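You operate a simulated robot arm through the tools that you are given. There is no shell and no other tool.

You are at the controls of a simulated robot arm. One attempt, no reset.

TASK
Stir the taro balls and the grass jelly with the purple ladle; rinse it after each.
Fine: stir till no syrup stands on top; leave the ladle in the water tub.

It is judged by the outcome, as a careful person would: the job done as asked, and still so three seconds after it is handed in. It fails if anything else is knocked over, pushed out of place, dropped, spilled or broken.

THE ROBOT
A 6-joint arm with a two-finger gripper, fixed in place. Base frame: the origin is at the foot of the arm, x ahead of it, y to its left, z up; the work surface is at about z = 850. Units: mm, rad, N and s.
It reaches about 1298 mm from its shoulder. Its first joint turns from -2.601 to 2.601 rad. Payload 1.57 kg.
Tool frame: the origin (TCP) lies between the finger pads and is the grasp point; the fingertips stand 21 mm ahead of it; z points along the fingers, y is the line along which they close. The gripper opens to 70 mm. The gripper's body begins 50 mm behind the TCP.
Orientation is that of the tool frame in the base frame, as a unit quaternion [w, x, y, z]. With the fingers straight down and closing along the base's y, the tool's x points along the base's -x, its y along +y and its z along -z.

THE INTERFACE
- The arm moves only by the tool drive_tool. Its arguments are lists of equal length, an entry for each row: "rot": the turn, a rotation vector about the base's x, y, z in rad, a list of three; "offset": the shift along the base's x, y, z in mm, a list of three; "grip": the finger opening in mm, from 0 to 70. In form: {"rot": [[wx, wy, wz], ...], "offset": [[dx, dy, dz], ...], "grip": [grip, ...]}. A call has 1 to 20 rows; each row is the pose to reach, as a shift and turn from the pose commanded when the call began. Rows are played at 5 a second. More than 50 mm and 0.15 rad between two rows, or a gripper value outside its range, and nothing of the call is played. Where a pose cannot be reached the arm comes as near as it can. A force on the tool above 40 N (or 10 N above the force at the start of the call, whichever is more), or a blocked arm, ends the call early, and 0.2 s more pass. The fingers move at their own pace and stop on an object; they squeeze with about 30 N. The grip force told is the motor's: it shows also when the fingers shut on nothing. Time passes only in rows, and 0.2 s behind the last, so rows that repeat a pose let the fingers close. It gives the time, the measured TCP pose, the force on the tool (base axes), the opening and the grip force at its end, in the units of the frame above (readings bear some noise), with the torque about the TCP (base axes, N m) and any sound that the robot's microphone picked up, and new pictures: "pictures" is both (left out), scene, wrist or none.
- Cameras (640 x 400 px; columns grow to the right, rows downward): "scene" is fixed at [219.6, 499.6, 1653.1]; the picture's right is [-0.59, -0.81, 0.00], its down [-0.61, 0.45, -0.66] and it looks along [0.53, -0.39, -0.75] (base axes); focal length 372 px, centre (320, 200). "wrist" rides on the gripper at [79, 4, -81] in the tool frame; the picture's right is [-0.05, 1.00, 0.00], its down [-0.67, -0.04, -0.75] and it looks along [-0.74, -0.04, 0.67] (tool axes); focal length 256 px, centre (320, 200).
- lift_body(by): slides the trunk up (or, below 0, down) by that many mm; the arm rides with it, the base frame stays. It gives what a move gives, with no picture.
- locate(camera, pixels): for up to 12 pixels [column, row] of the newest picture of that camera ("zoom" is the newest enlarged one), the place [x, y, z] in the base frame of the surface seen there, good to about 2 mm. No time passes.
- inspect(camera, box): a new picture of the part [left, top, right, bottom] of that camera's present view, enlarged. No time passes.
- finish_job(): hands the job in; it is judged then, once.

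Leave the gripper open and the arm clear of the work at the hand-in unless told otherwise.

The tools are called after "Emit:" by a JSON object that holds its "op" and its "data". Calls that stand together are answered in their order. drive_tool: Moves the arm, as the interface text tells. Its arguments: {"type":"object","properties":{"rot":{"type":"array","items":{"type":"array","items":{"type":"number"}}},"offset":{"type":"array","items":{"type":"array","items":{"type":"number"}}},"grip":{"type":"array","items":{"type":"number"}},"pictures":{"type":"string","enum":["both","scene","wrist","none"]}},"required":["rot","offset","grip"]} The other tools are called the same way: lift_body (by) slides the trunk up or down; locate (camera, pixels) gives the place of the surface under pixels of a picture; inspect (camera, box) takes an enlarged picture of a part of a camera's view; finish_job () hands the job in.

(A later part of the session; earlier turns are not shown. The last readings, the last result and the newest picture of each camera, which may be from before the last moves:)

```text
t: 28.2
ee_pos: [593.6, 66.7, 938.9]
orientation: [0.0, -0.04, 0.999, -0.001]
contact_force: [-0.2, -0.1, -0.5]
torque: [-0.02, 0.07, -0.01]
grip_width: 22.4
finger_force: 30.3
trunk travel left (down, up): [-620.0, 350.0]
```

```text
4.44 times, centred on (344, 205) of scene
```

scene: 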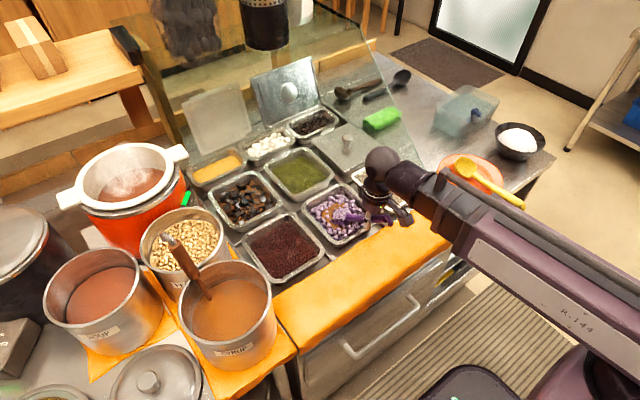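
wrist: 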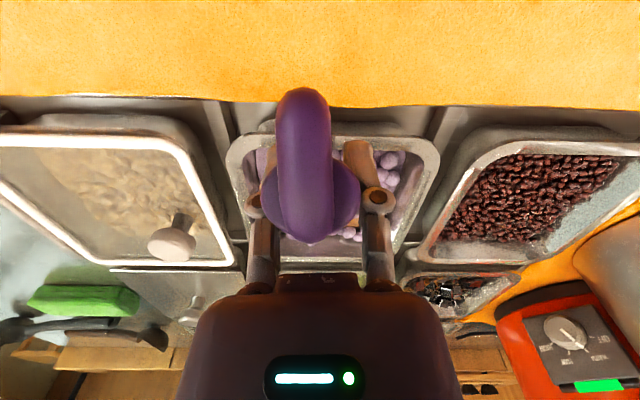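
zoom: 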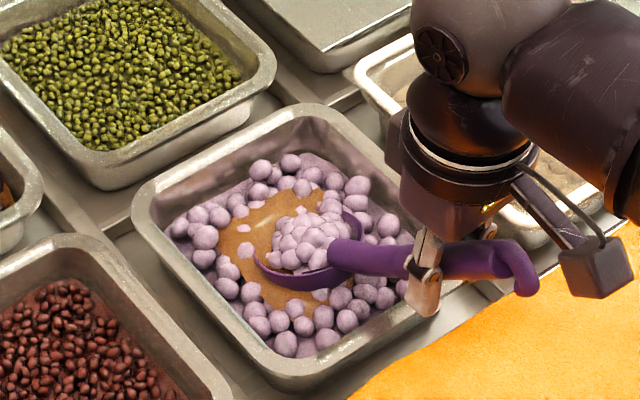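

The stirring works: syrup now stands only in the middle (zoom ~(270,240)). I stir more with smaller turns and cross strokes through the centre.

Emit:
{"op": "drive_tool", "data": {"rot": [[0, 0, 0], [0, 0, 0], [0, 0, 0], [0, 0, 0], [0, 0, 0], [0, 0, 0], [0, 0, 0], [0, 0, 0], [0, 0, 0], [0, 0, 0], [0, 0, 0], [0, 0, 0], [0, 0, 0], [0, 0, 0], [0, 0, 0], [0, 0, 0], [0, 0, 0], [0, 0, 0], [0, 0, 0], [0, 0, 0]], "offset": [[14, 0, 0], [10, 10, 0], [0, 14, 0], [-10, 10, 0], [-14, 0, 0], [-10, -10, 0], [0, -14, 0], [10, -10, 0], [14, 0, 0], [0, 0, 0], [-16, 0, 0], [0, 0, 0], [0, 18, 0], [0, 0, 0], [0, -18, 0], [12, -8, 0], [20, 0, 0], [10, 16, 0], [-10, 14, 0], [0, 0, 0]], "grip": [0, 0, 0, 0, 0, 0, 0, 0, 0, 0, 0, 0, 0, 0, 0, 0, 0, 0, 0, 0], "pictures": "none"}}

Emit:
{"op": "inspect", "data": {"camera": "scene", "box": [280, 160, 408, 250]}}

```text
t: 32.4
ee_pos: [595.2, 66.1, 939.2]
orientation: [0.0, -0.04, 0.999, -0.001]
contact_force: [-0.2, 0.1, -1.5]
torque: [-0.01, 0.07, -0.02]
grip_width: 22.6
finger_force: 29.8
trunk travel left (down, up): [-620.0, 350.0]
```

```text
4.44 times, centred on (344, 205) of scene
```

zoom: 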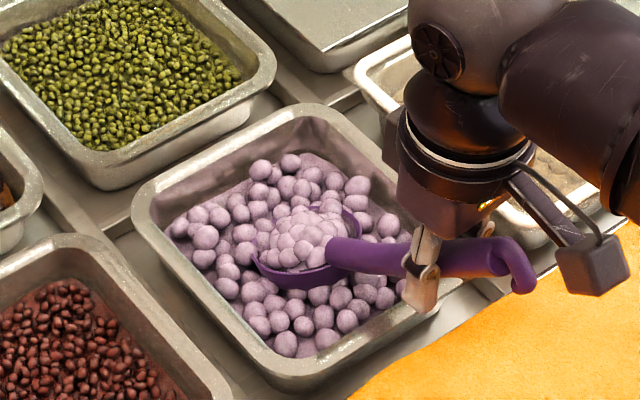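

No syrup is visible now. I raise slowly 45 mm to see under the bowl and whether it carries balls.

Emit:
{"op": "lift_body", "data": {"by": 45}}

Emit:
{"op": "inspect", "data": {"camera": "scene", "box": [280, 160, 408, 250]}}

```text
t: 33.3
ee_pos: [595.5, 67.1, 982.9]
orientation: [0.0, -0.04, 0.999, 0.0]
contact_force: [0.2, 0.5, -0.7]
torque: [0.01, 0.07, 0.0]
grip_width: 22.4
finger_force: 30.1
trunk travel left (down, up): [-665.0, 305.0]
```

```text
4.44 times, centred on (344, 205) of scene
```

zoom: 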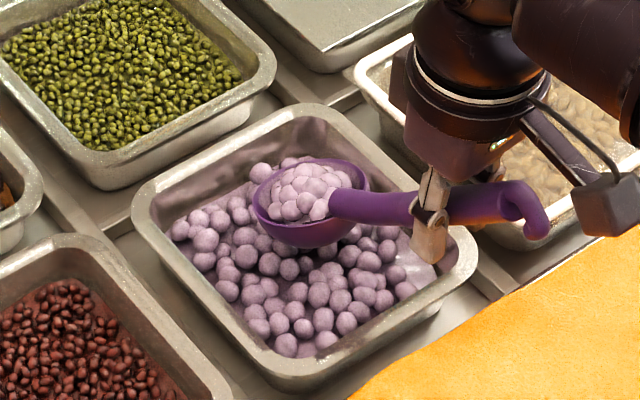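

The syrup is fully stirred in, but the bowl carries a scoop of balls that must go back into the pan. I raise 25 mm, then pitch the bowl forward in stages, shifting x so it stays above the pan and letting the TCP height follow the wrist arc.

Emit:
{"op": "lift_body", "data": {"by": 25}}

Emit:
{"op": "drive_tool", "data": {"rot": [[-0.01, 0.12, 0], [-0.02, 0.24, 0], [-0.03, 0.36, 0], [-0.04, 0.48, 0], [-0.048, 0.6, 0], [-0.048, 0.6, 0]], "offset": [[0, 0, 1], [12, 0, 5], [26, 0, 12], [41, 0, 20], [56, 0, 31], [56, 0, 31]], "grip": [0, 0, 0, 0, 0, 0], "pictures": "none"}}

Emit:
{"op": "inspect", "data": {"camera": "scene", "box": [280, 160, 408, 250]}}

```text
t: 34.0
ee_pos: [595.0, 67.5, 1008.7]
orientation: [0.0, -0.04, 0.999, 0.0]
contact_force: [0.3, -0.4, -0.8]
torque: [0.01, 0.04, 0.01]
grip_width: 22.7
finger_force: 29.9
trunk travel left (down, up): [-690.0, 280.0]
```

```text
t: 35.4
ee_pos: [649.8, 68.2, 1026.4]
orientation: [-0.217, -0.038, 0.975, -0.005]
contact_force: [-0.6, 0.3, -0.9]
torque: [-0.01, 0.01, 0.01]
grip_width: 22.7
finger_force: 29.7
out of reach, approached as far as the arm can: row 5, 6
trunk travel left (down, up): [-690.0, 280.0]
```

```text
4.44 times, centred on (344, 205) of scene
```

zoom: 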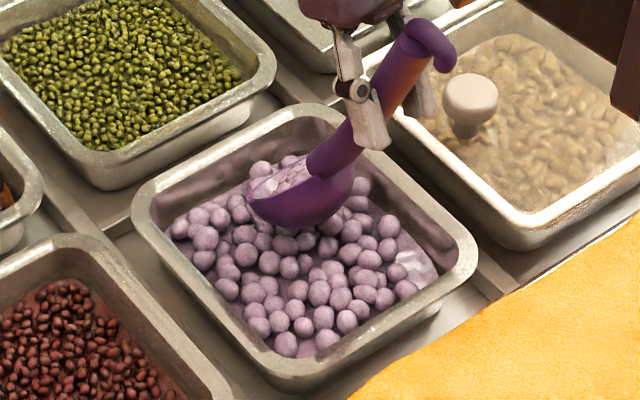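

It pitched only to 0.44 rad. The bowl is above the pan at zoom (300,195), still with balls. I continue the pitch with a more generous height allowance.

Emit:
{"op": "drive_tool", "data": {"rot": [[-0.008, 0.1, 0], [-0.016, 0.2, 0], [-0.024, 0.3, 0], [-0.024, 0.3, 0]], "offset": [[6, 0, 9], [13, 0, 20], [20, 0, 32], [20, 0, 32]], "grip": [0, 0, 0, 0]}}

Emit:
{"op": "inspect", "data": {"camera": "scene", "box": [280, 140, 408, 230]}}

```text
t: 36.4
ee_pos: [668.7, 73.1, 1026.4]
orientation: [-0.219, -0.036, 0.975, -0.002]
contact_force: [-0.1, 0.4, -0.4]
torque: [-0.03, 0.02, 0.02]
grip_width: 22.5
finger_force: 29.8
out of reach, approached as far as the arm can: row 1, 2, 3, 4
trunk travel left (down, up): [-690.0, 280.0]
```

scene: 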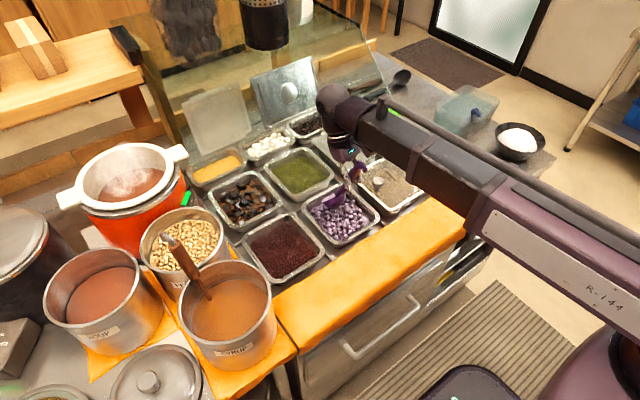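
wrist: 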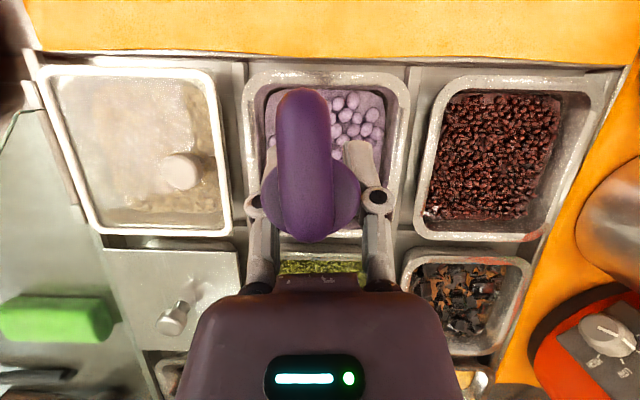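

```text
4.44 times, centred on (344, 185) of scene
```

zoom: 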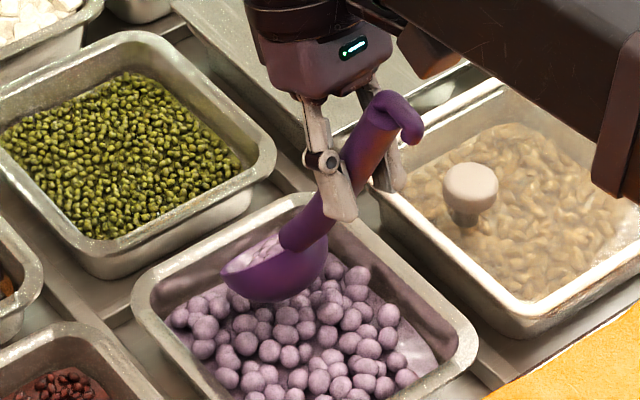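

The wrist won't fold further back here: pitch is stuck at 0.44 and the bowl is still loaded, over the pan. Rolling sideways about the forearm line should have more range. I first bring the pitch back level, moving back in x.

Emit:
{"op": "drive_tool", "data": {"rot": [[0.01, -0.12, 0], [0.02, -0.24, 0], [0.03, -0.36, 0], [0.036, -0.44, 0], [0.036, -0.44, 0]], "offset": [[-20, -1, -8], [-40, -2, -14], [-60, -4, -17], [-74, -5, -18], [-74, -5, -18]], "grip": [0, 0, 0, 0, 0], "pictures": "none"}}

Emit:
{"op": "inspect", "data": {"camera": "scene", "box": [280, 140, 408, 230]}}

```text
t: 37.6
ee_pos: [595.1, 69.2, 1009.2]
orientation: [0.001, -0.039, 0.999, 0.008]
contact_force: [1.1, 0.4, -0.4]
torque: [-0.01, 0.06, 0.01]
grip_width: 22.1
finger_force: 30.1
trunk travel left (down, up): [-690.0, 280.0]
```

```text
4.44 times, centred on (344, 185) of scene
```

zoom: 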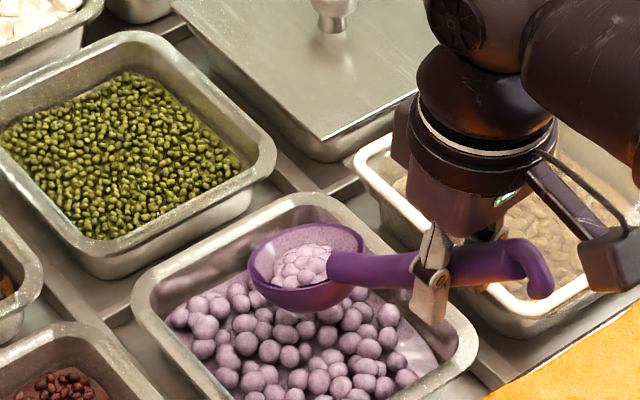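

Part of the load already slid out. Now I roll about the ladle's own forward line (+x) to 0.45 rad, moving the TCP to -y so the bowl stays over the pan.

Emit:
{"op": "drive_tool", "data": {"rot": [[0.14, 0.011, 0], [0.28, 0.021, 0], [0.42, 0.032, 0], [0.45, 0.034, 0]], "offset": [[1, -12, 2], [2, -22, 7], [3, -32, 16], [3, -34, 19]], "grip": [0, 0, 0, 0]}}

Emit:
{"op": "inspect", "data": {"camera": "scene", "box": [280, 140, 408, 230]}}

```text
t: 38.6
ee_pos: [597.7, 35.0, 1029.0]
orientation: [-0.007, -0.036, 0.972, 0.232]
contact_force: [0.0, -1.3, -1.4]
torque: [-0.03, 0.04, -0.01]
grip_width: 22.7
finger_force: 29.6
trunk travel left (down, up): [-690.0, 280.0]
```

scene: 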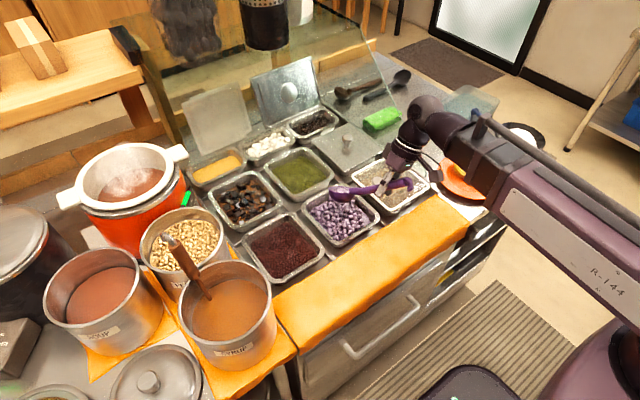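
wrist: 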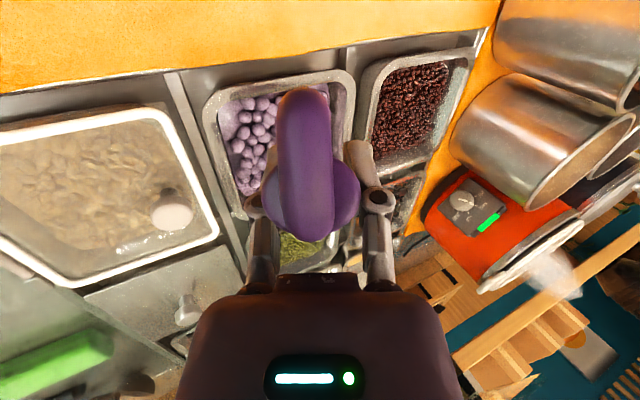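

```text
4.44 times, centred on (344, 185) of scene
```

zoom: 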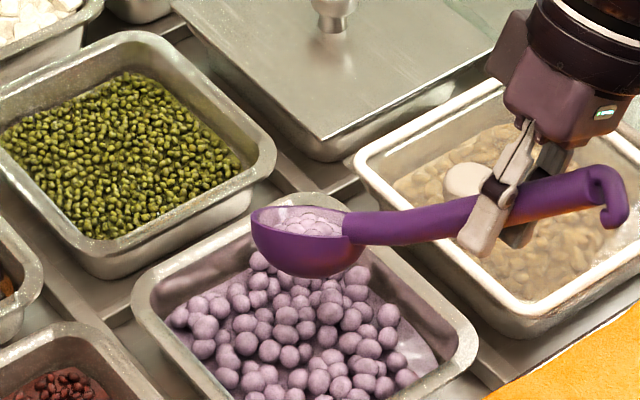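

Roll works (0.47 rad), and the bowl is over the pan at about (703,81). I lower 35 mm to keep the drop short, then roll on to 0.85.

Emit:
{"op": "lift_body", "data": {"by": -35}}

Emit:
{"op": "drive_tool", "data": {"rot": [[0.13, 0.01, 0], [0.26, 0.02, 0], [0.38, 0.028, 0], [0.38, 0.028, 0]], "offset": [[1, -6, 14], [2, -13, 30], [2, -18, 48], [2, -18, 48]], "grip": [0, 0, 0, 0], "pictures": "none"}}

Emit:
{"op": "inspect", "data": {"camera": "scene", "box": [280, 140, 408, 230]}}

```text
t: 39.4
ee_pos: [597.9, 35.4, 993.0]
orientation: [-0.007, -0.037, 0.972, 0.231]
contact_force: [0.3, 0.2, -1.0]
torque: [-0.01, 0.03, 0.0]
grip_width: 22.5
finger_force: 29.5
trunk travel left (down, up): [-655.0, 315.0]
```

```text
t: 40.4
ee_pos: [598.8, 16.7, 1037.3]
orientation: [-0.013, -0.035, 0.91, 0.412]
contact_force: [0.4, -0.6, -1.6]
torque: [-0.04, 0.06, 0.0]
grip_width: 22.4
finger_force: 29.3
out of reach, approached as far as the arm can: row 3, 4
trunk travel left (down, up): [-655.0, 315.0]
```

```text
4.44 times, centred on (344, 185) of scene
```

zoom: 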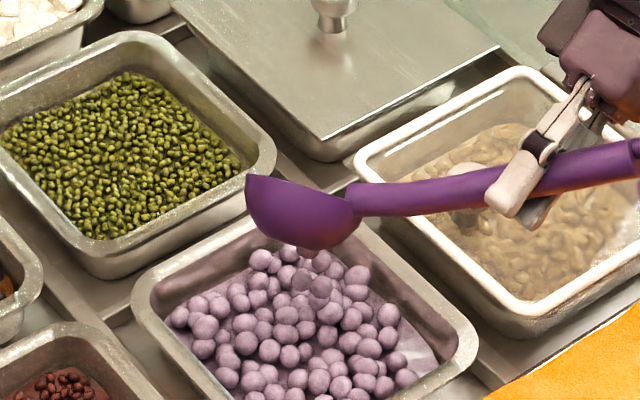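

Balls are falling back into the pan. I lower 55 mm and roll another 0.3 to empty it.

Emit:
{"op": "lift_body", "data": {"by": -55}}

Emit:
{"op": "drive_tool", "data": {"rot": [[0.12, 0.009, 0], [0.24, 0.018, 0], [0.33, 0.025, 0], [0.33, 0.025, 0], [0.33, 0.025, 0]], "offset": [[0, -5, 18], [0, -10, 37], [0, -13, 52], [0, -13, 52], [0, -13, 52]], "grip": [0, 0, 0, 0, 0]}}

Emit:
{"op": "inspect", "data": {"camera": "scene", "box": [280, 140, 408, 230]}}

```text
t: 41.3
ee_pos: [598.5, 16.4, 982.6]
orientation: [-0.014, -0.034, 0.911, 0.41]
contact_force: [-0.1, 0.3, -0.6]
torque: [-0.03, 0.02, -0.02]
grip_width: 22.5
finger_force: 29.7
trunk travel left (down, up): [-600.0, 370.0]
```

```text
t: 42.5
ee_pos: [600.7, 3.8, 1035.2]
orientation: [-0.021, -0.032, 0.83, 0.556]
contact_force: [0.4, -0.3, -0.2]
torque: [-0.02, 0.07, 0.02]
grip_width: 22.8
finger_force: 30.0
trunk travel left (down, up): [-600.0, 370.0]
```

scene: 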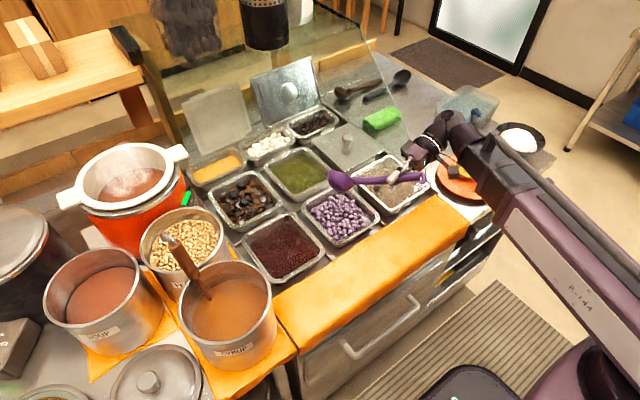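
wrist: 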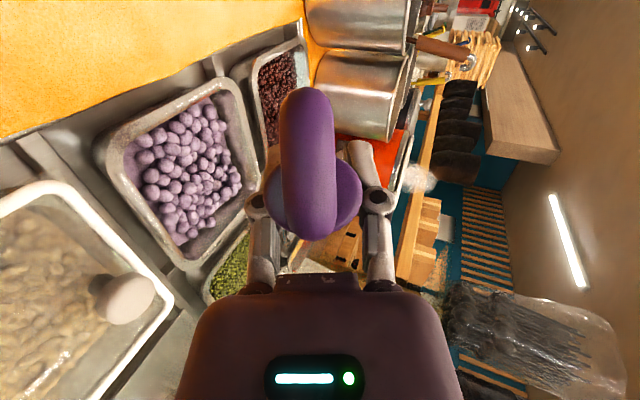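

```text
4.44 times, centred on (344, 185) of scene
```

zoom: 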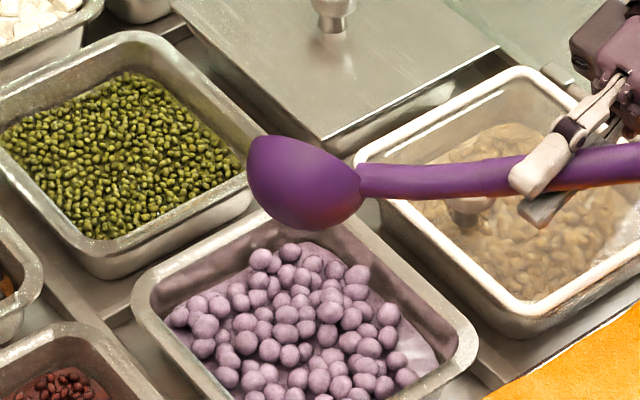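

All the balls appear to have dropped into the pan. I raise 100 mm first (rolling back lowers the bowl), then roll level over the pan and look inside the bowl.

Emit:
{"op": "lift_body", "data": {"by": 100}}

Emit:
{"op": "drive_tool", "data": {"rot": [[-0.14, -0.01, 0], [-0.28, -0.02, 0], [-0.42, -0.03, 0], [-0.56, -0.042, 0], [-0.7, -0.053, 0], [-0.84, -0.063, 0], [-0.98, -0.074, 0], [-1.12, -0.084, 0], [-1.18, -0.088, 0], [-1.18, -0.088, 0]], "offset": [[0, 5, -23], [0, 10, -44], [0, 16, -63], [0, 23, -80], [0, 31, -94], [0, 40, -105], [-1, 50, -112], [-2, 60, -116], [-3, 65, -116], [-3, 65, -116]], "grip": [0, 0, 0, 0, 0, 0, 0, 0, 0, 0], "pictures": "none"}}

Emit:
{"op": "inspect", "data": {"camera": "scene", "box": [280, 140, 408, 230]}}

```text
t: 43.9
ee_pos: [600.4, 3.5, 1133.8]
orientation: [-0.02, -0.032, 0.83, 0.556]
contact_force: [-0.7, 0.7, -0.3]
torque: [-0.03, 0.02, 0.01]
grip_width: 22.6
finger_force: 29.8
trunk travel left (down, up): [-700.0, 270.0]
```

```text
t: 46.0
ee_pos: [597.8, 67.7, 1018.9]
orientation: [0.001, -0.038, 0.999, -0.001]
contact_force: [-1.1, 0.6, -0.9]
torque: [0.02, 0.07, -0.01]
grip_width: 22.9
finger_force: 30.1
trunk travel left (down, up): [-700.0, 270.0]
```

```text
4.44 times, centred on (344, 185) of scene
```

zoom: 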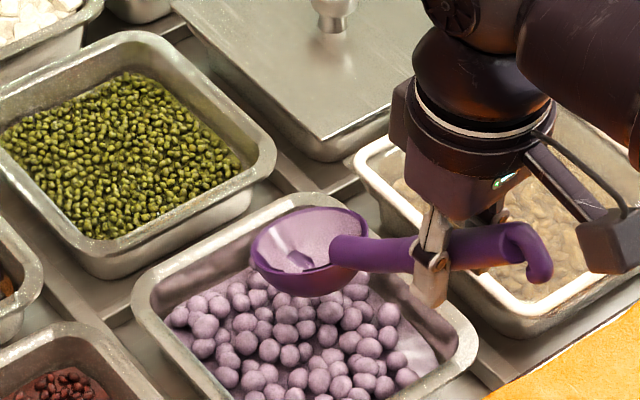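

The ladle is level again and looks nearly empty. I look closer into the bowl and at the pan's surface.

Emit:
{"op": "inspect", "data": {"camera": "scene", "box": [320, 172, 368, 202]}}

Emit:
{"op": "inspect", "data": {"camera": "scene", "box": [300, 175, 390, 250]}}

```text
13.33 times, centred on (344, 187) of scene
```

zoom: 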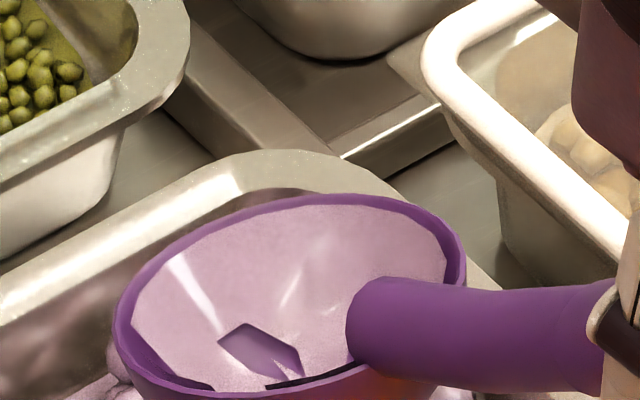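

```text
5.33 times, centred on (345, 212) of scene
```

zoom: 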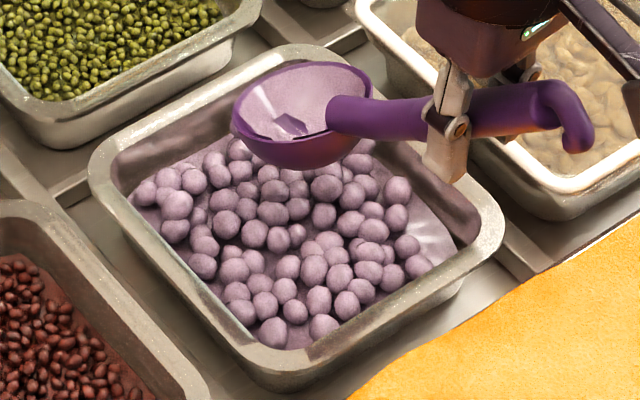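

The bowl is empty except for a film of taro residue, and no syrup stands on the taro balls. To rinse, I raise to z≈1083 and go back the same way (retract to x≈540, along -y) toward the tub.

Emit:
{"op": "lift_body", "data": {"by": 65}}

Emit:
{"op": "drive_tool", "data": {"rot": [[0, 0, 0], [0, 0, 0], [0, 0, 0], [0, 0, 0], [0, 0, 0], [0, 0, 0], [0, 0, 0], [0, 0, 0], [0, 0, 0], [0, 0, 0], [0, 0, 0], [0, 0, 0], [0, 0, 0], [0, 0, 0], [0, 0, 0], [0, 0, 0], [0, 0, 0]], "offset": [[-30, 0, 0], [-57, -10, 0], [-57, -50, 0], [-57, -90, 0], [-57, -134, 0], [-57, -178, 0], [-57, -222, 0], [-57, -266, 0], [-57, -310, 0], [-57, -354, 0], [-57, -398, 0], [-57, -442, 0], [-57, -486, 0], [-57, -530, 0], [-40, -570, 0], [-20, -605, 0], [0, -638, 0]], "grip": [0, 0, 0, 0, 0, 0, 0, 0, 0, 0, 0, 0, 0, 0, 0, 0, 0]}}

Emit:
{"op": "inspect", "data": {"camera": "scene", "box": [420, 50, 580, 150]}}

```text
t: 47.1
ee_pos: [599.5, 68.4, 1083.5]
orientation: [0.001, -0.038, 0.999, -0.002]
contact_force: [0.0, -1.8, 0.0]
torque: [-0.01, 0.07, -0.01]
grip_width: 22.6
finger_force: 30.0
trunk travel left (down, up): [-765.0, 205.0]
```

```text
t: 50.7
ee_pos: [599.3, -570.2, 1083.2]
orientation: [0.0, -0.038, 0.999, -0.001]
contact_force: [0.4, -0.7, -0.6]
torque: [0.01, 0.04, -0.02]
grip_width: 22.8
finger_force: 29.8
trunk travel left (down, up): [-765.0, 205.0]
```

scene: 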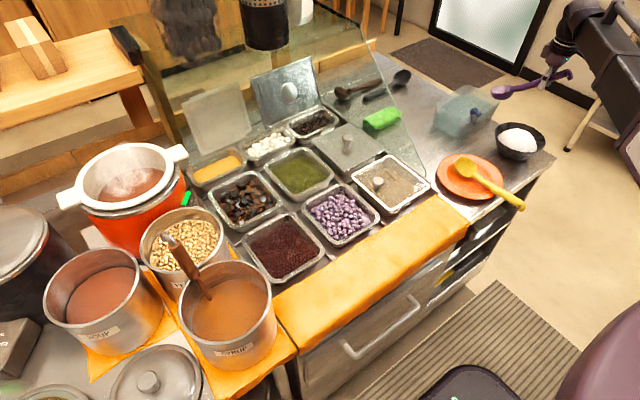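
wrist: 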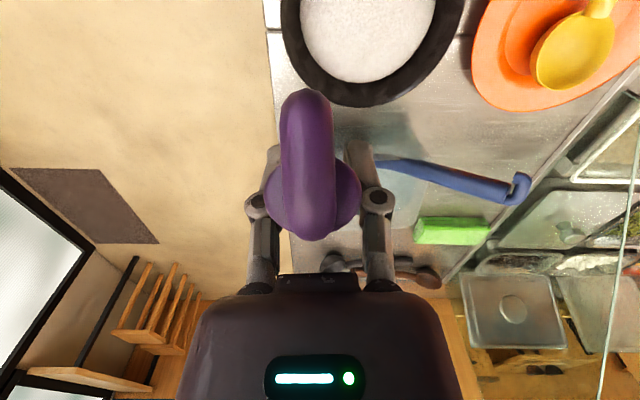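

```text
4.00 times, centred on (500, 100) of scene
```

zoom: 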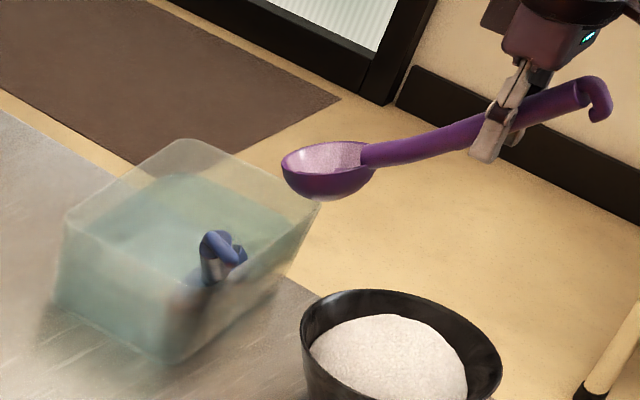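

The blue ladle is no longer where it was: its hook now shows inside the tub at zoom (220,250). My bowl must have brushed its hook (top at about z 1010) when I first retracted. I'll look closely to see how it lies; I intend to put it back as it was.

Emit:
{"op": "inspect", "data": {"camera": "scene", "box": [432, 80, 512, 142]}}

Emit:
{"op": "inspect", "data": {"camera": "wrist", "box": [340, 80, 580, 240]}}

```text
6.45 times, centred on (472, 111) of scene
```

zoom: 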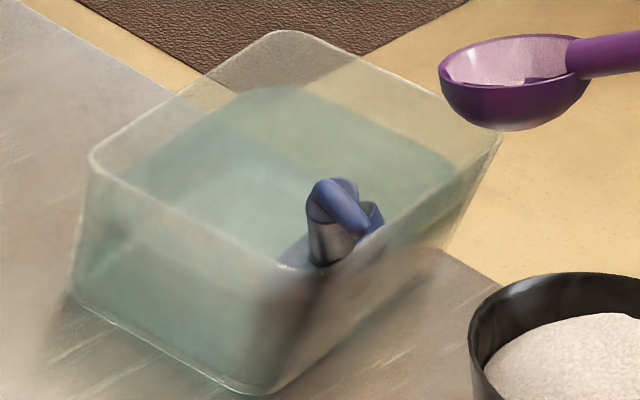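

```text
2.50 times, centred on (460, 160) of wrist
```

zoom: 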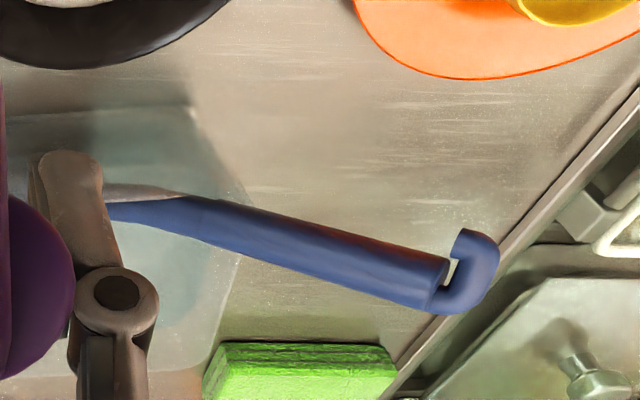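

Emit:
{"op": "inspect", "data": {"camera": "scene", "box": [432, 80, 512, 142]}}

Emit:
{"op": "locate", "data": {"camera": "zoom", "pixels": [[335, 190], [340, 205], [360, 225], [318, 215], [320, 250], [92, 160], [290, 268], [285, 36], [495, 135], [375, 210], [190, 215], [400, 80]]}}

Emit:
{"op": "locate", "data": {"camera": "wrist", "pixels": [[385, 163], [400, 166], [430, 173], [460, 180], [490, 188], [505, 193], [520, 185], [525, 178], [440, 165], [450, 205]]}}

```text
6.45 times, centred on (472, 111) of scene
```

zoom: 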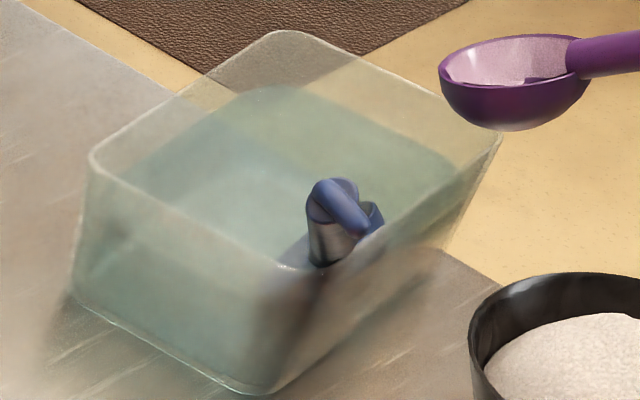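

```text
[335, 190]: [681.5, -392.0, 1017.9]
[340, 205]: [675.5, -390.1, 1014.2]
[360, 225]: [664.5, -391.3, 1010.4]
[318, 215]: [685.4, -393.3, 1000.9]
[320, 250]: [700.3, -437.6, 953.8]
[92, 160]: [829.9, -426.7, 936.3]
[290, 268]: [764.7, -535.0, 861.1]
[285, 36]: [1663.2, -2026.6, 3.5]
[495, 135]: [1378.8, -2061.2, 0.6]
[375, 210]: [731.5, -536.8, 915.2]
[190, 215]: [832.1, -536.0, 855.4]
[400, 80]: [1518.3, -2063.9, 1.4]
```

```text
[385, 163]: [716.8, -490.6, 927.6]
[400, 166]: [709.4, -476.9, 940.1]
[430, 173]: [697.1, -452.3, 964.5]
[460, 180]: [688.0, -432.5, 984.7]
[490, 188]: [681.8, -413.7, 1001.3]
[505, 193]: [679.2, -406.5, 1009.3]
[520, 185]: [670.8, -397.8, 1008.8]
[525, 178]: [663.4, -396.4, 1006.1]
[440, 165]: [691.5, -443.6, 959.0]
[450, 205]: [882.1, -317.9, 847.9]
```

The tub itself has not moved: rim corners are about (723,-451), (843,-445), (865,-621), (733,-634), at z≈930. The blue ladle now leans over the front-left corner, hook near (675,-395,1010) and its bowl mid-tub. I move the purple bowl high over the back-right part of the tub, clear of blue, and look down.

Emit:
{"op": "drive_tool", "data": {"rot": [[0, 0, 0], [0, 0, 0], [0, 0, 0], [0, 0, 0]], "offset": [[35, -12, 0], [70, -24, 0], [105, -34, 0], [105, -34, 0]], "grip": [0, 0, 0, 0]}}

Emit:
{"op": "inspect", "data": {"camera": "scene", "box": [432, 60, 532, 142]}}

Emit:
{"op": "inspect", "data": {"camera": "wrist", "box": [200, 0, 520, 200]}}

```text
t: 51.7
ee_pos: [702.5, -602.8, 1084.8]
orientation: [0.001, -0.038, 0.999, -0.002]
contact_force: [-0.2, -0.7, -1.0]
torque: [-0.02, 0.04, 0.0]
grip_width: 22.4
finger_force: 30.0
trunk travel left (down, up): [-765.0, 205.0]
```

scene: 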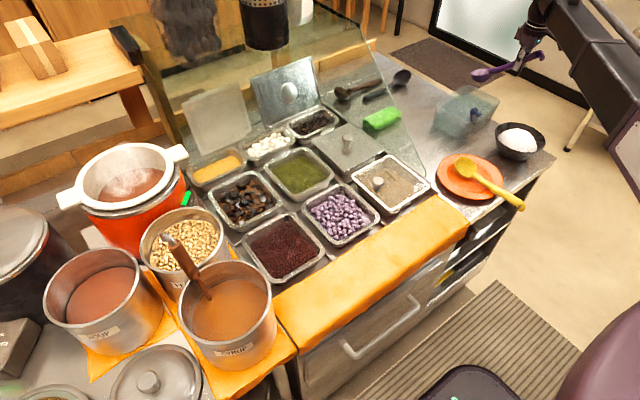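
wrist: 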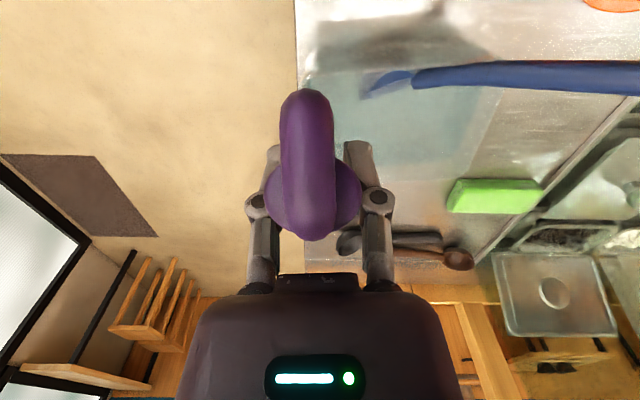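

```text
4.88 times, centred on (482, 101) of scene
```

zoom: 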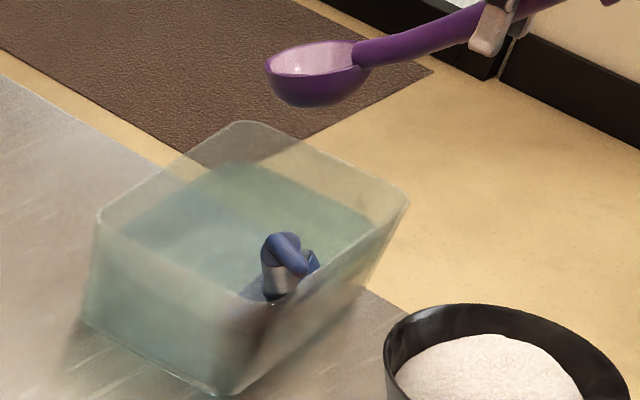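

```text
2.00 times, centred on (360, 100) of wrist
```

zoom: 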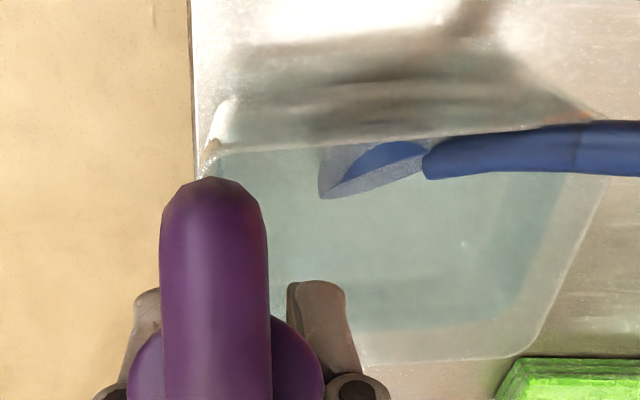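

From above, the blue bowl lies on edge against the tub's near wall at wrist-zoom (375,170), so the far half of the water is free. I locate these points.

Emit:
{"op": "locate", "data": {"camera": "zoom", "pixels": [[335, 180], [375, 160], [400, 160], [430, 165], [330, 150], [420, 300], [400, 340], [520, 350], [290, 220], [215, 160], [590, 150], [560, 260]]}}

```text
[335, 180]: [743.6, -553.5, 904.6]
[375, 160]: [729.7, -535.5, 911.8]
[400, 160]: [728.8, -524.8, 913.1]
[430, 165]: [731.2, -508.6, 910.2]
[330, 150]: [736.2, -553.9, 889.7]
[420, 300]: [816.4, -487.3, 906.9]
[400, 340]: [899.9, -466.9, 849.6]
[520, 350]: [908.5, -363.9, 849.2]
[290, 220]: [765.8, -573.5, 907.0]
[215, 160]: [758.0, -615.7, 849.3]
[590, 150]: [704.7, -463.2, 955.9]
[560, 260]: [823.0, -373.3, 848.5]
```

The water surface is at z≈907 and the blue bowl occupies x<755. I position the purple bowl at about (808,-576) and lower in two steps.

Emit:
{"op": "drive_tool", "data": {"rot": [[0, 0, 0], [0, 0, 0]], "offset": [[0, 18, 0], [0, 18, 0]], "grip": [0, 0], "pictures": "none"}}

Emit:
{"op": "lift_body", "data": {"by": -65}}

Emit:
{"op": "inspect", "data": {"camera": "scene", "box": [432, 60, 532, 142]}}

Emit:
{"op": "inspect", "data": {"camera": "wrist", "box": [200, 0, 520, 200]}}

```text
t: 52.3
ee_pos: [703.0, -584.4, 1084.0]
orientation: [0.0, -0.038, 0.999, -0.002]
contact_force: [-0.3, 0.1, -0.9]
torque: [0.0, 0.04, -0.02]
grip_width: 22.7
finger_force: 30.0
trunk travel left (down, up): [-765.0, 205.0]
```

```text
t: 53.3
ee_pos: [703.1, -585.4, 1019.6]
orientation: [0.001, -0.039, 0.999, -0.002]
contact_force: [-0.1, -0.4, 0.5]
torque: [-0.03, 0.0, 0.02]
grip_width: 22.5
finger_force: 30.2
trunk travel left (down, up): [-700.0, 270.0]
```

```text
4.88 times, centred on (482, 101) of scene
```

zoom: 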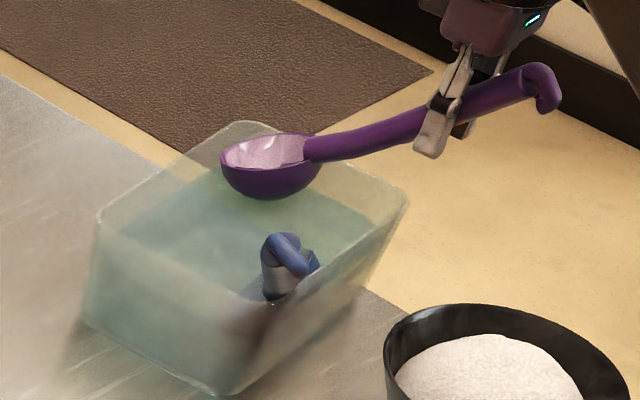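

```text
2.00 times, centred on (360, 100) of wrist
```

zoom: 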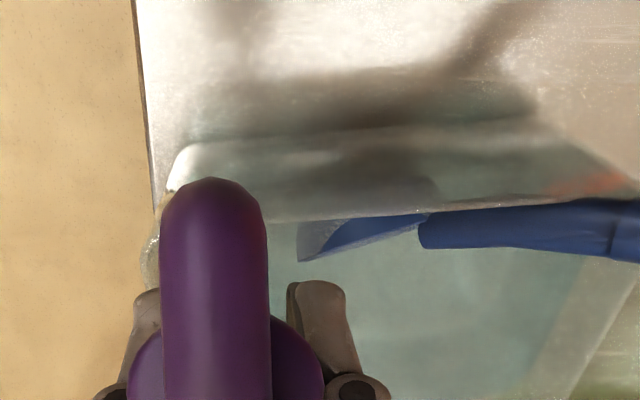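

The bowl is inside the tub outline, somewhat close to the far wall. I shift (-4,+8) and lower 46 mm into the water.

Emit:
{"op": "drive_tool", "data": {"rot": [[0, 0, 0], [0, 0, 0]], "offset": [[-4, 8, 0], [-4, 8, 0]], "grip": [0, 0], "pictures": "none"}}

Emit:
{"op": "lift_body", "data": {"by": -46}}

Emit:
{"op": "inspect", "data": {"camera": "scene", "box": [432, 60, 532, 142]}}

```text
t: 53.9
ee_pos: [699.1, -576.8, 1018.9]
orientation: [0.001, -0.038, 0.999, -0.002]
contact_force: [0.0, 0.5, 0.0]
torque: [-0.01, 0.04, -0.01]
grip_width: 22.9
finger_force: 29.5
trunk travel left (down, up): [-700.0, 270.0]
```

```text
t: 54.8
ee_pos: [700.1, -577.9, 973.4]
orientation: [0.001, -0.038, 0.999, -0.002]
contact_force: [-0.1, -0.3, -1.1]
torque: [-0.05, 0.05, -0.04]
grip_width: 22.6
finger_force: 29.8
trunk travel left (down, up): [-654.0, 316.0]
```

```text
4.88 times, centred on (482, 101) of scene
```

zoom: 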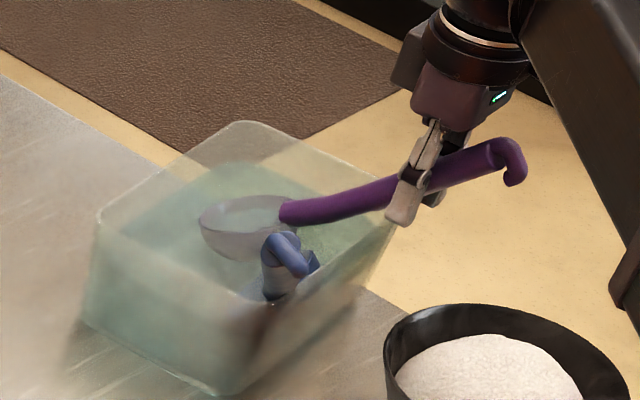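

It is submerged with no contact. I swish back and forth several times (y from -8 to +26 mm, x ±5).

Emit:
{"op": "drive_tool", "data": {"rot": [[0, 0, 0], [0, 0, 0], [0, 0, 0], [0, 0, 0], [0, 0, 0], [0, 0, 0], [0, 0, 0], [0, 0, 0], [0, 0, 0], [0, 0, 0], [0, 0, 0], [0, 0, 0], [0, 0, 0], [0, 0, 0], [0, 0, 0], [0, 0, 0], [0, 0, 0], [0, 0, 0], [0, 0, 0], [0, 0, 0]], "offset": [[0, 12, 0], [4, 26, 0], [0, 10, 0], [-3, -8, 0], [3, 10, 0], [4, 26, 0], [-2, 10, 0], [-3, -8, 0], [3, 10, 0], [4, 26, 0], [-2, 10, 0], [-3, -8, 0], [3, 10, 0], [4, 26, 0], [-2, 10, 0], [-3, -8, 0], [3, 10, 0], [4, 26, 0], [0, 10, 0], [0, 0, 0]], "grip": [0, 0, 0, 0, 0, 0, 0, 0, 0, 0, 0, 0, 0, 0, 0, 0, 0, 0, 0, 0], "pictures": "none"}}

Emit:
{"op": "inspect", "data": {"camera": "scene", "box": [432, 60, 532, 142]}}

```text
t: 59.0
ee_pos: [699.6, -578.2, 972.6]
orientation: [0.001, -0.038, 0.999, 0.0]
contact_force: [-0.4, 1.0, -1.8]
torque: [0.0, 0.09, -0.01]
grip_width: 22.6
finger_force: 30.0
trunk travel left (down, up): [-654.0, 316.0]
```

```text
4.88 times, centred on (482, 101) of scene
```

zoom: 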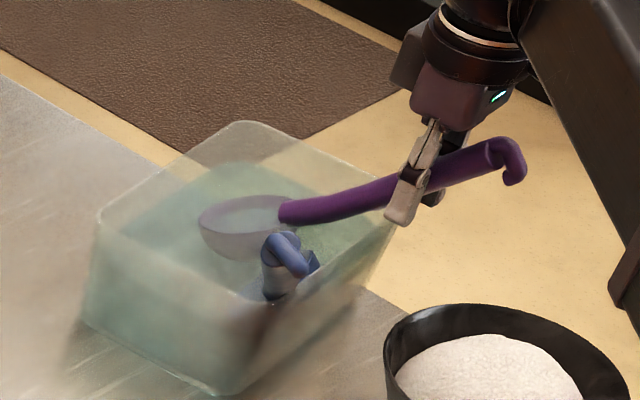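

Swished well. I lift out 47 mm to check that the bowl is clean.

Emit:
{"op": "lift_body", "data": {"by": 75}}

Emit:
{"op": "inspect", "data": {"camera": "scene", "box": [448, 60, 508, 100]}}

```text
t: 60.1
ee_pos: [700.6, -576.8, 1047.7]
orientation: [0.0, -0.039, 0.999, -0.003]
contact_force: [0.7, 0.4, -1.1]
torque: [-0.02, 0.03, 0.02]
grip_width: 22.5
finger_force: 29.9
trunk travel left (down, up): [-729.0, 241.0]
```

```text
10.00 times, centred on (478, 80) of scene
```

zoom: 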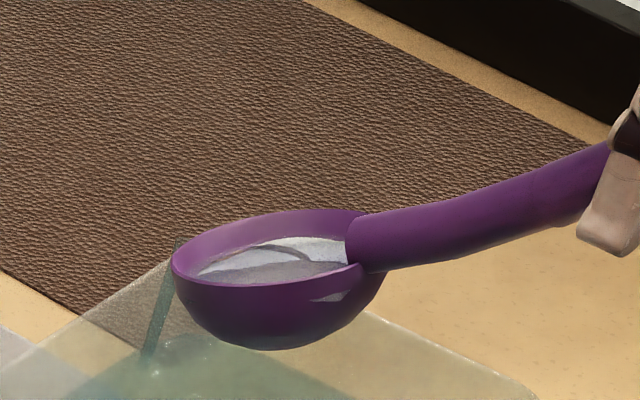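

The bowl is clean of taro, holds clear water, and is dripping into the tub. I tip it sideways (toward +y lip) over the tub to pour that water out, staying well above the blue hook.

Emit:
{"op": "drive_tool", "data": {"rot": [[-0.14, -0.011, 0], [-0.28, -0.021, 0], [-0.42, -0.032, 0], [-0.56, -0.042, 0], [-0.7, -0.053, 0], [-0.75, -0.056, 0]], "offset": [[0, 12, 2], [0, 24, 8], [0, 35, 17], [0, 46, 29], [0, 56, 44], [0, 60, 51]], "grip": [0, 0, 0, 0, 0, 0]}}

Emit:
{"op": "inspect", "data": {"camera": "scene", "box": [432, 40, 532, 122]}}

```text
t: 61.5
ee_pos: [699.9, -517.0, 1099.6]
orientation: [0.015, -0.035, 0.928, -0.37]
contact_force: [-0.4, 0.0, -0.7]
torque: [0.04, 0.04, 0.03]
grip_width: 22.8
finger_force: 30.0
trunk travel left (down, up): [-729.0, 241.0]
```

scene: 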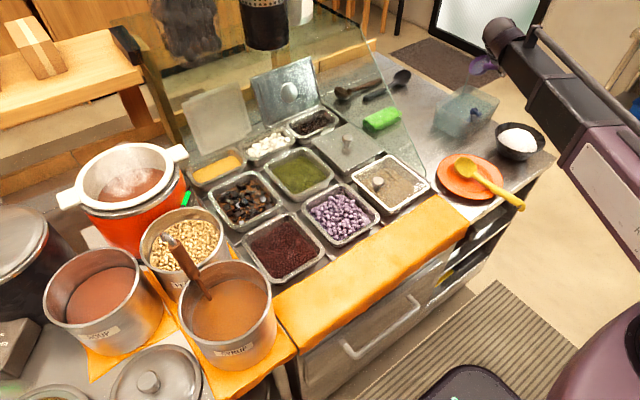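
wrist: 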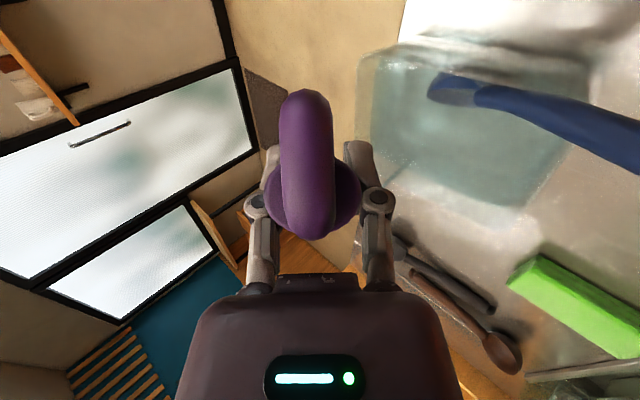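

```text
4.88 times, centred on (482, 81) of scene
```

zoom: 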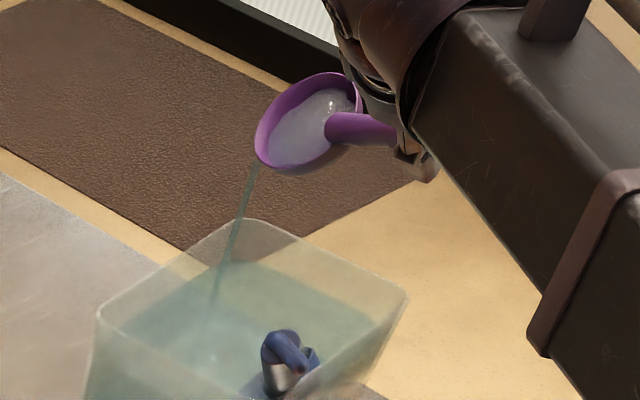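

Water is streaming into the tub. I lower 80 mm (the gripper stays above the blue hook) and roll further to empty it.

Emit:
{"op": "lift_body", "data": {"by": -80}}

Emit:
{"op": "drive_tool", "data": {"rot": [[-0.14, -0.011, 0], [-0.28, -0.021, 0], [-0.42, -0.032, 0], [-0.44, -0.033, 0], [-0.44, -0.033, 0], [-0.44, -0.033, 0]], "offset": [[0, 9, 19], [0, 16, 41], [0, 22, 65], [0, 23, 69], [0, 23, 69], [0, 23, 69]], "grip": [0, 0, 0, 0, 0, 0], "pictures": "none"}}

Emit:
{"op": "inspect", "data": {"camera": "scene", "box": [432, 40, 532, 122]}}

```text
t: 62.7
ee_pos: [700.2, -517.3, 1017.6]
orientation: [0.014, -0.036, 0.929, -0.369]
contact_force: [-0.4, 0.5, -1.1]
torque: [-0.01, 0.09, -0.01]
grip_width: 22.6
finger_force: 30.3
trunk travel left (down, up): [-649.0, 321.0]
```

```text
t: 64.1
ee_pos: [700.5, -494.5, 1085.4]
orientation: [0.021, -0.032, 0.825, -0.564]
contact_force: [0.3, -0.3, -0.7]
torque: [-0.01, 0.04, 0.0]
grip_width: 23.4
finger_force: 29.8
trunk travel left (down, up): [-649.0, 321.0]
```

```text
4.88 times, centred on (482, 81) of scene
```

zoom: 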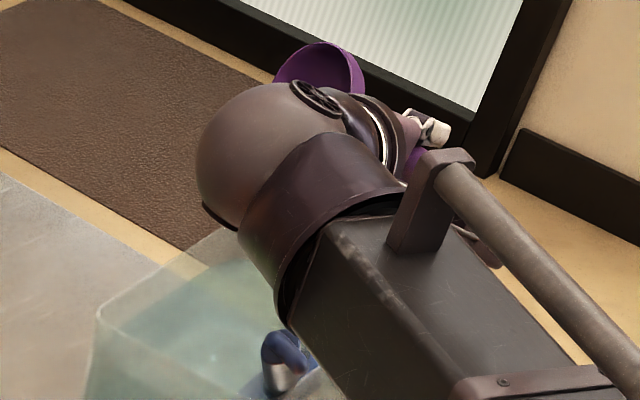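

The bowl is empty and clean purple inside. Before rolling level I raise 190 mm, so that afterwards the ladle passes well above the blue hook (z≈1018).

Emit:
{"op": "lift_body", "data": {"by": 190}}

Emit:
{"op": "drive_tool", "data": {"rot": [[0.14, 0.011, 0], [0.28, 0.021, 0], [0.42, 0.032, 0], [0.56, 0.042, 0], [0.7, 0.053, 0], [0.84, 0.063, 0], [0.98, 0.074, 0], [1.12, 0.084, 0], [1.196, 0.09, 0], [1.196, 0.09, 0]], "offset": [[0, -6, -22], [0, -13, -44], [0, -21, -63], [0, -30, -81], [0, -40, -95], [0, -51, -106], [0, -63, -113], [0, -75, -118], [0, -82, -119], [0, -82, -119]], "grip": [0, 0, 0, 0, 0, 0, 0, 0, 0, 0]}}

Emit:
{"op": "inspect", "data": {"camera": "scene", "box": [432, 30, 532, 142]}}

```text
t: 66.2
ee_pos: [699.5, -494.0, 1276.5]
orientation: [0.02, -0.032, 0.825, -0.564]
contact_force: [-0.1, 0.0, -1.4]
torque: [0.04, 0.05, -0.01]
grip_width: 22.9
finger_force: 30.4
trunk travel left (down, up): [-839.0, 131.0]
```

```text
t: 68.4
ee_pos: [700.1, -575.8, 1157.5]
orientation: [0.0, -0.039, 0.999, 0.0]
contact_force: [0.0, -0.5, -0.9]
torque: [-0.01, 0.02, -0.01]
grip_width: 23.3
finger_force: 29.8
trunk travel left (down, up): [-839.0, 131.0]
```

scene: 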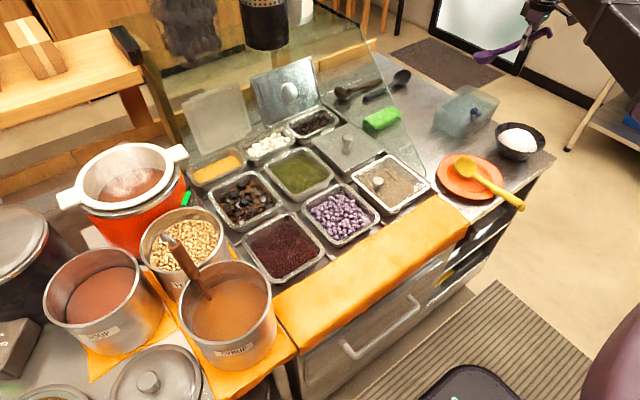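
wrist: 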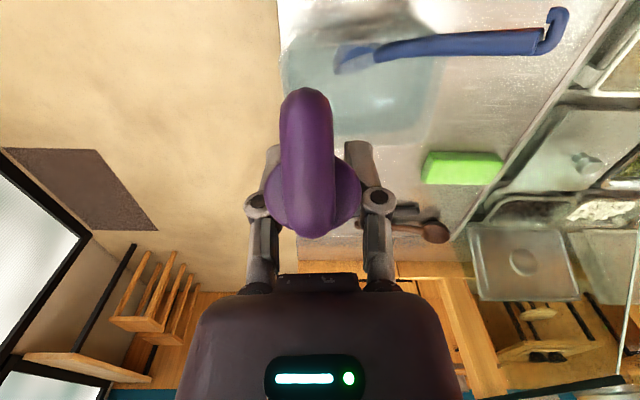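

```text
3.57 times, centred on (482, 86) of scene
```

zoom: 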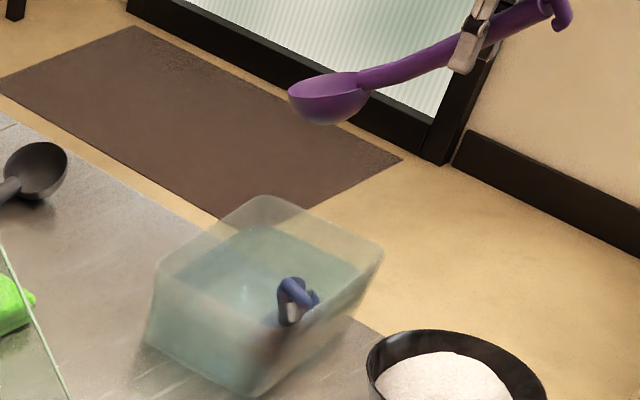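

The bowl is clean and empty, with its bottom at z≈1044, above the blue hook. I retract to x≈540 and travel along +y to y≈120, past the glass.

Emit:
{"op": "drive_tool", "data": {"rot": [[0, 0, 0], [0, 0, 0], [0, 0, 0], [0, 0, 0], [0, 0, 0], [0, 0, 0], [0, 0, 0], [0, 0, 0], [0, 0, 0], [0, 0, 0], [0, 0, 0], [0, 0, 0], [0, 0, 0], [0, 0, 0], [0, 0, 0], [0, 0, 0], [0, 0, 0], [0, 0, 0], [0, 0, 0]], "offset": [[-45, 0, 0], [-90, 0, 0], [-130, 10, 0], [-160, 40, 0], [-160, 85, 0], [-160, 130, 0], [-160, 175, 0], [-160, 220, 0], [-160, 265, 0], [-160, 310, 0], [-160, 355, 0], [-160, 400, 0], [-160, 445, 0], [-160, 490, 0], [-160, 535, 0], [-160, 580, 0], [-160, 625, 0], [-160, 665, 0], [-160, 665, 0]], "grip": [0, 0, 0, 0, 0, 0, 0, 0, 0, 0, 0, 0, 0, 0, 0, 0, 0, 0, 0]}}

Emit:
{"op": "inspect", "data": {"camera": "scene", "box": [190, 150, 310, 245]}}

```text
t: 72.4
ee_pos: [538.7, 87.6, 1157.8]
orientation: [0.0, -0.038, 0.999, 0.001]
contact_force: [-1.2, 0.2, -0.9]
torque: [0.0, 0.05, -0.02]
grip_width: 23.0
finger_force: 30.0
trunk travel left (down, up): [-839.0, 131.0]
```

scene: 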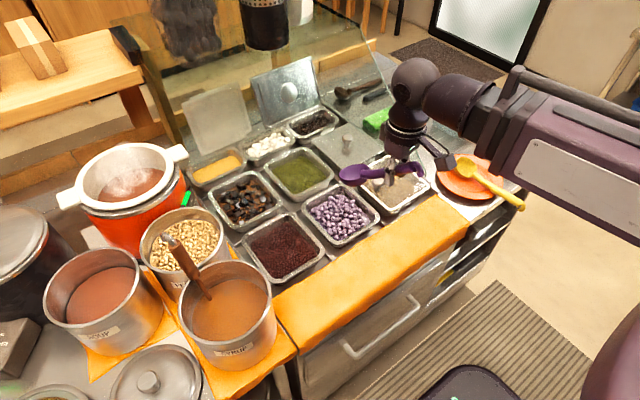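
wrist: 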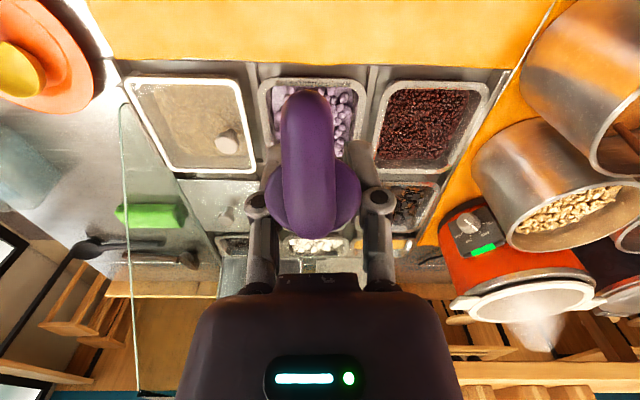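

```text
4.21 times, centred on (250, 198) of scene
```

zoom: 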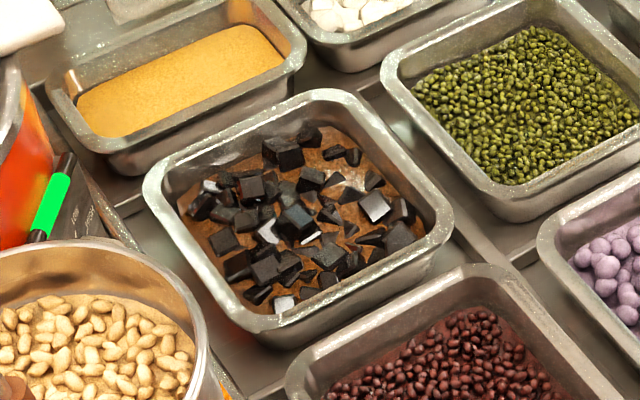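

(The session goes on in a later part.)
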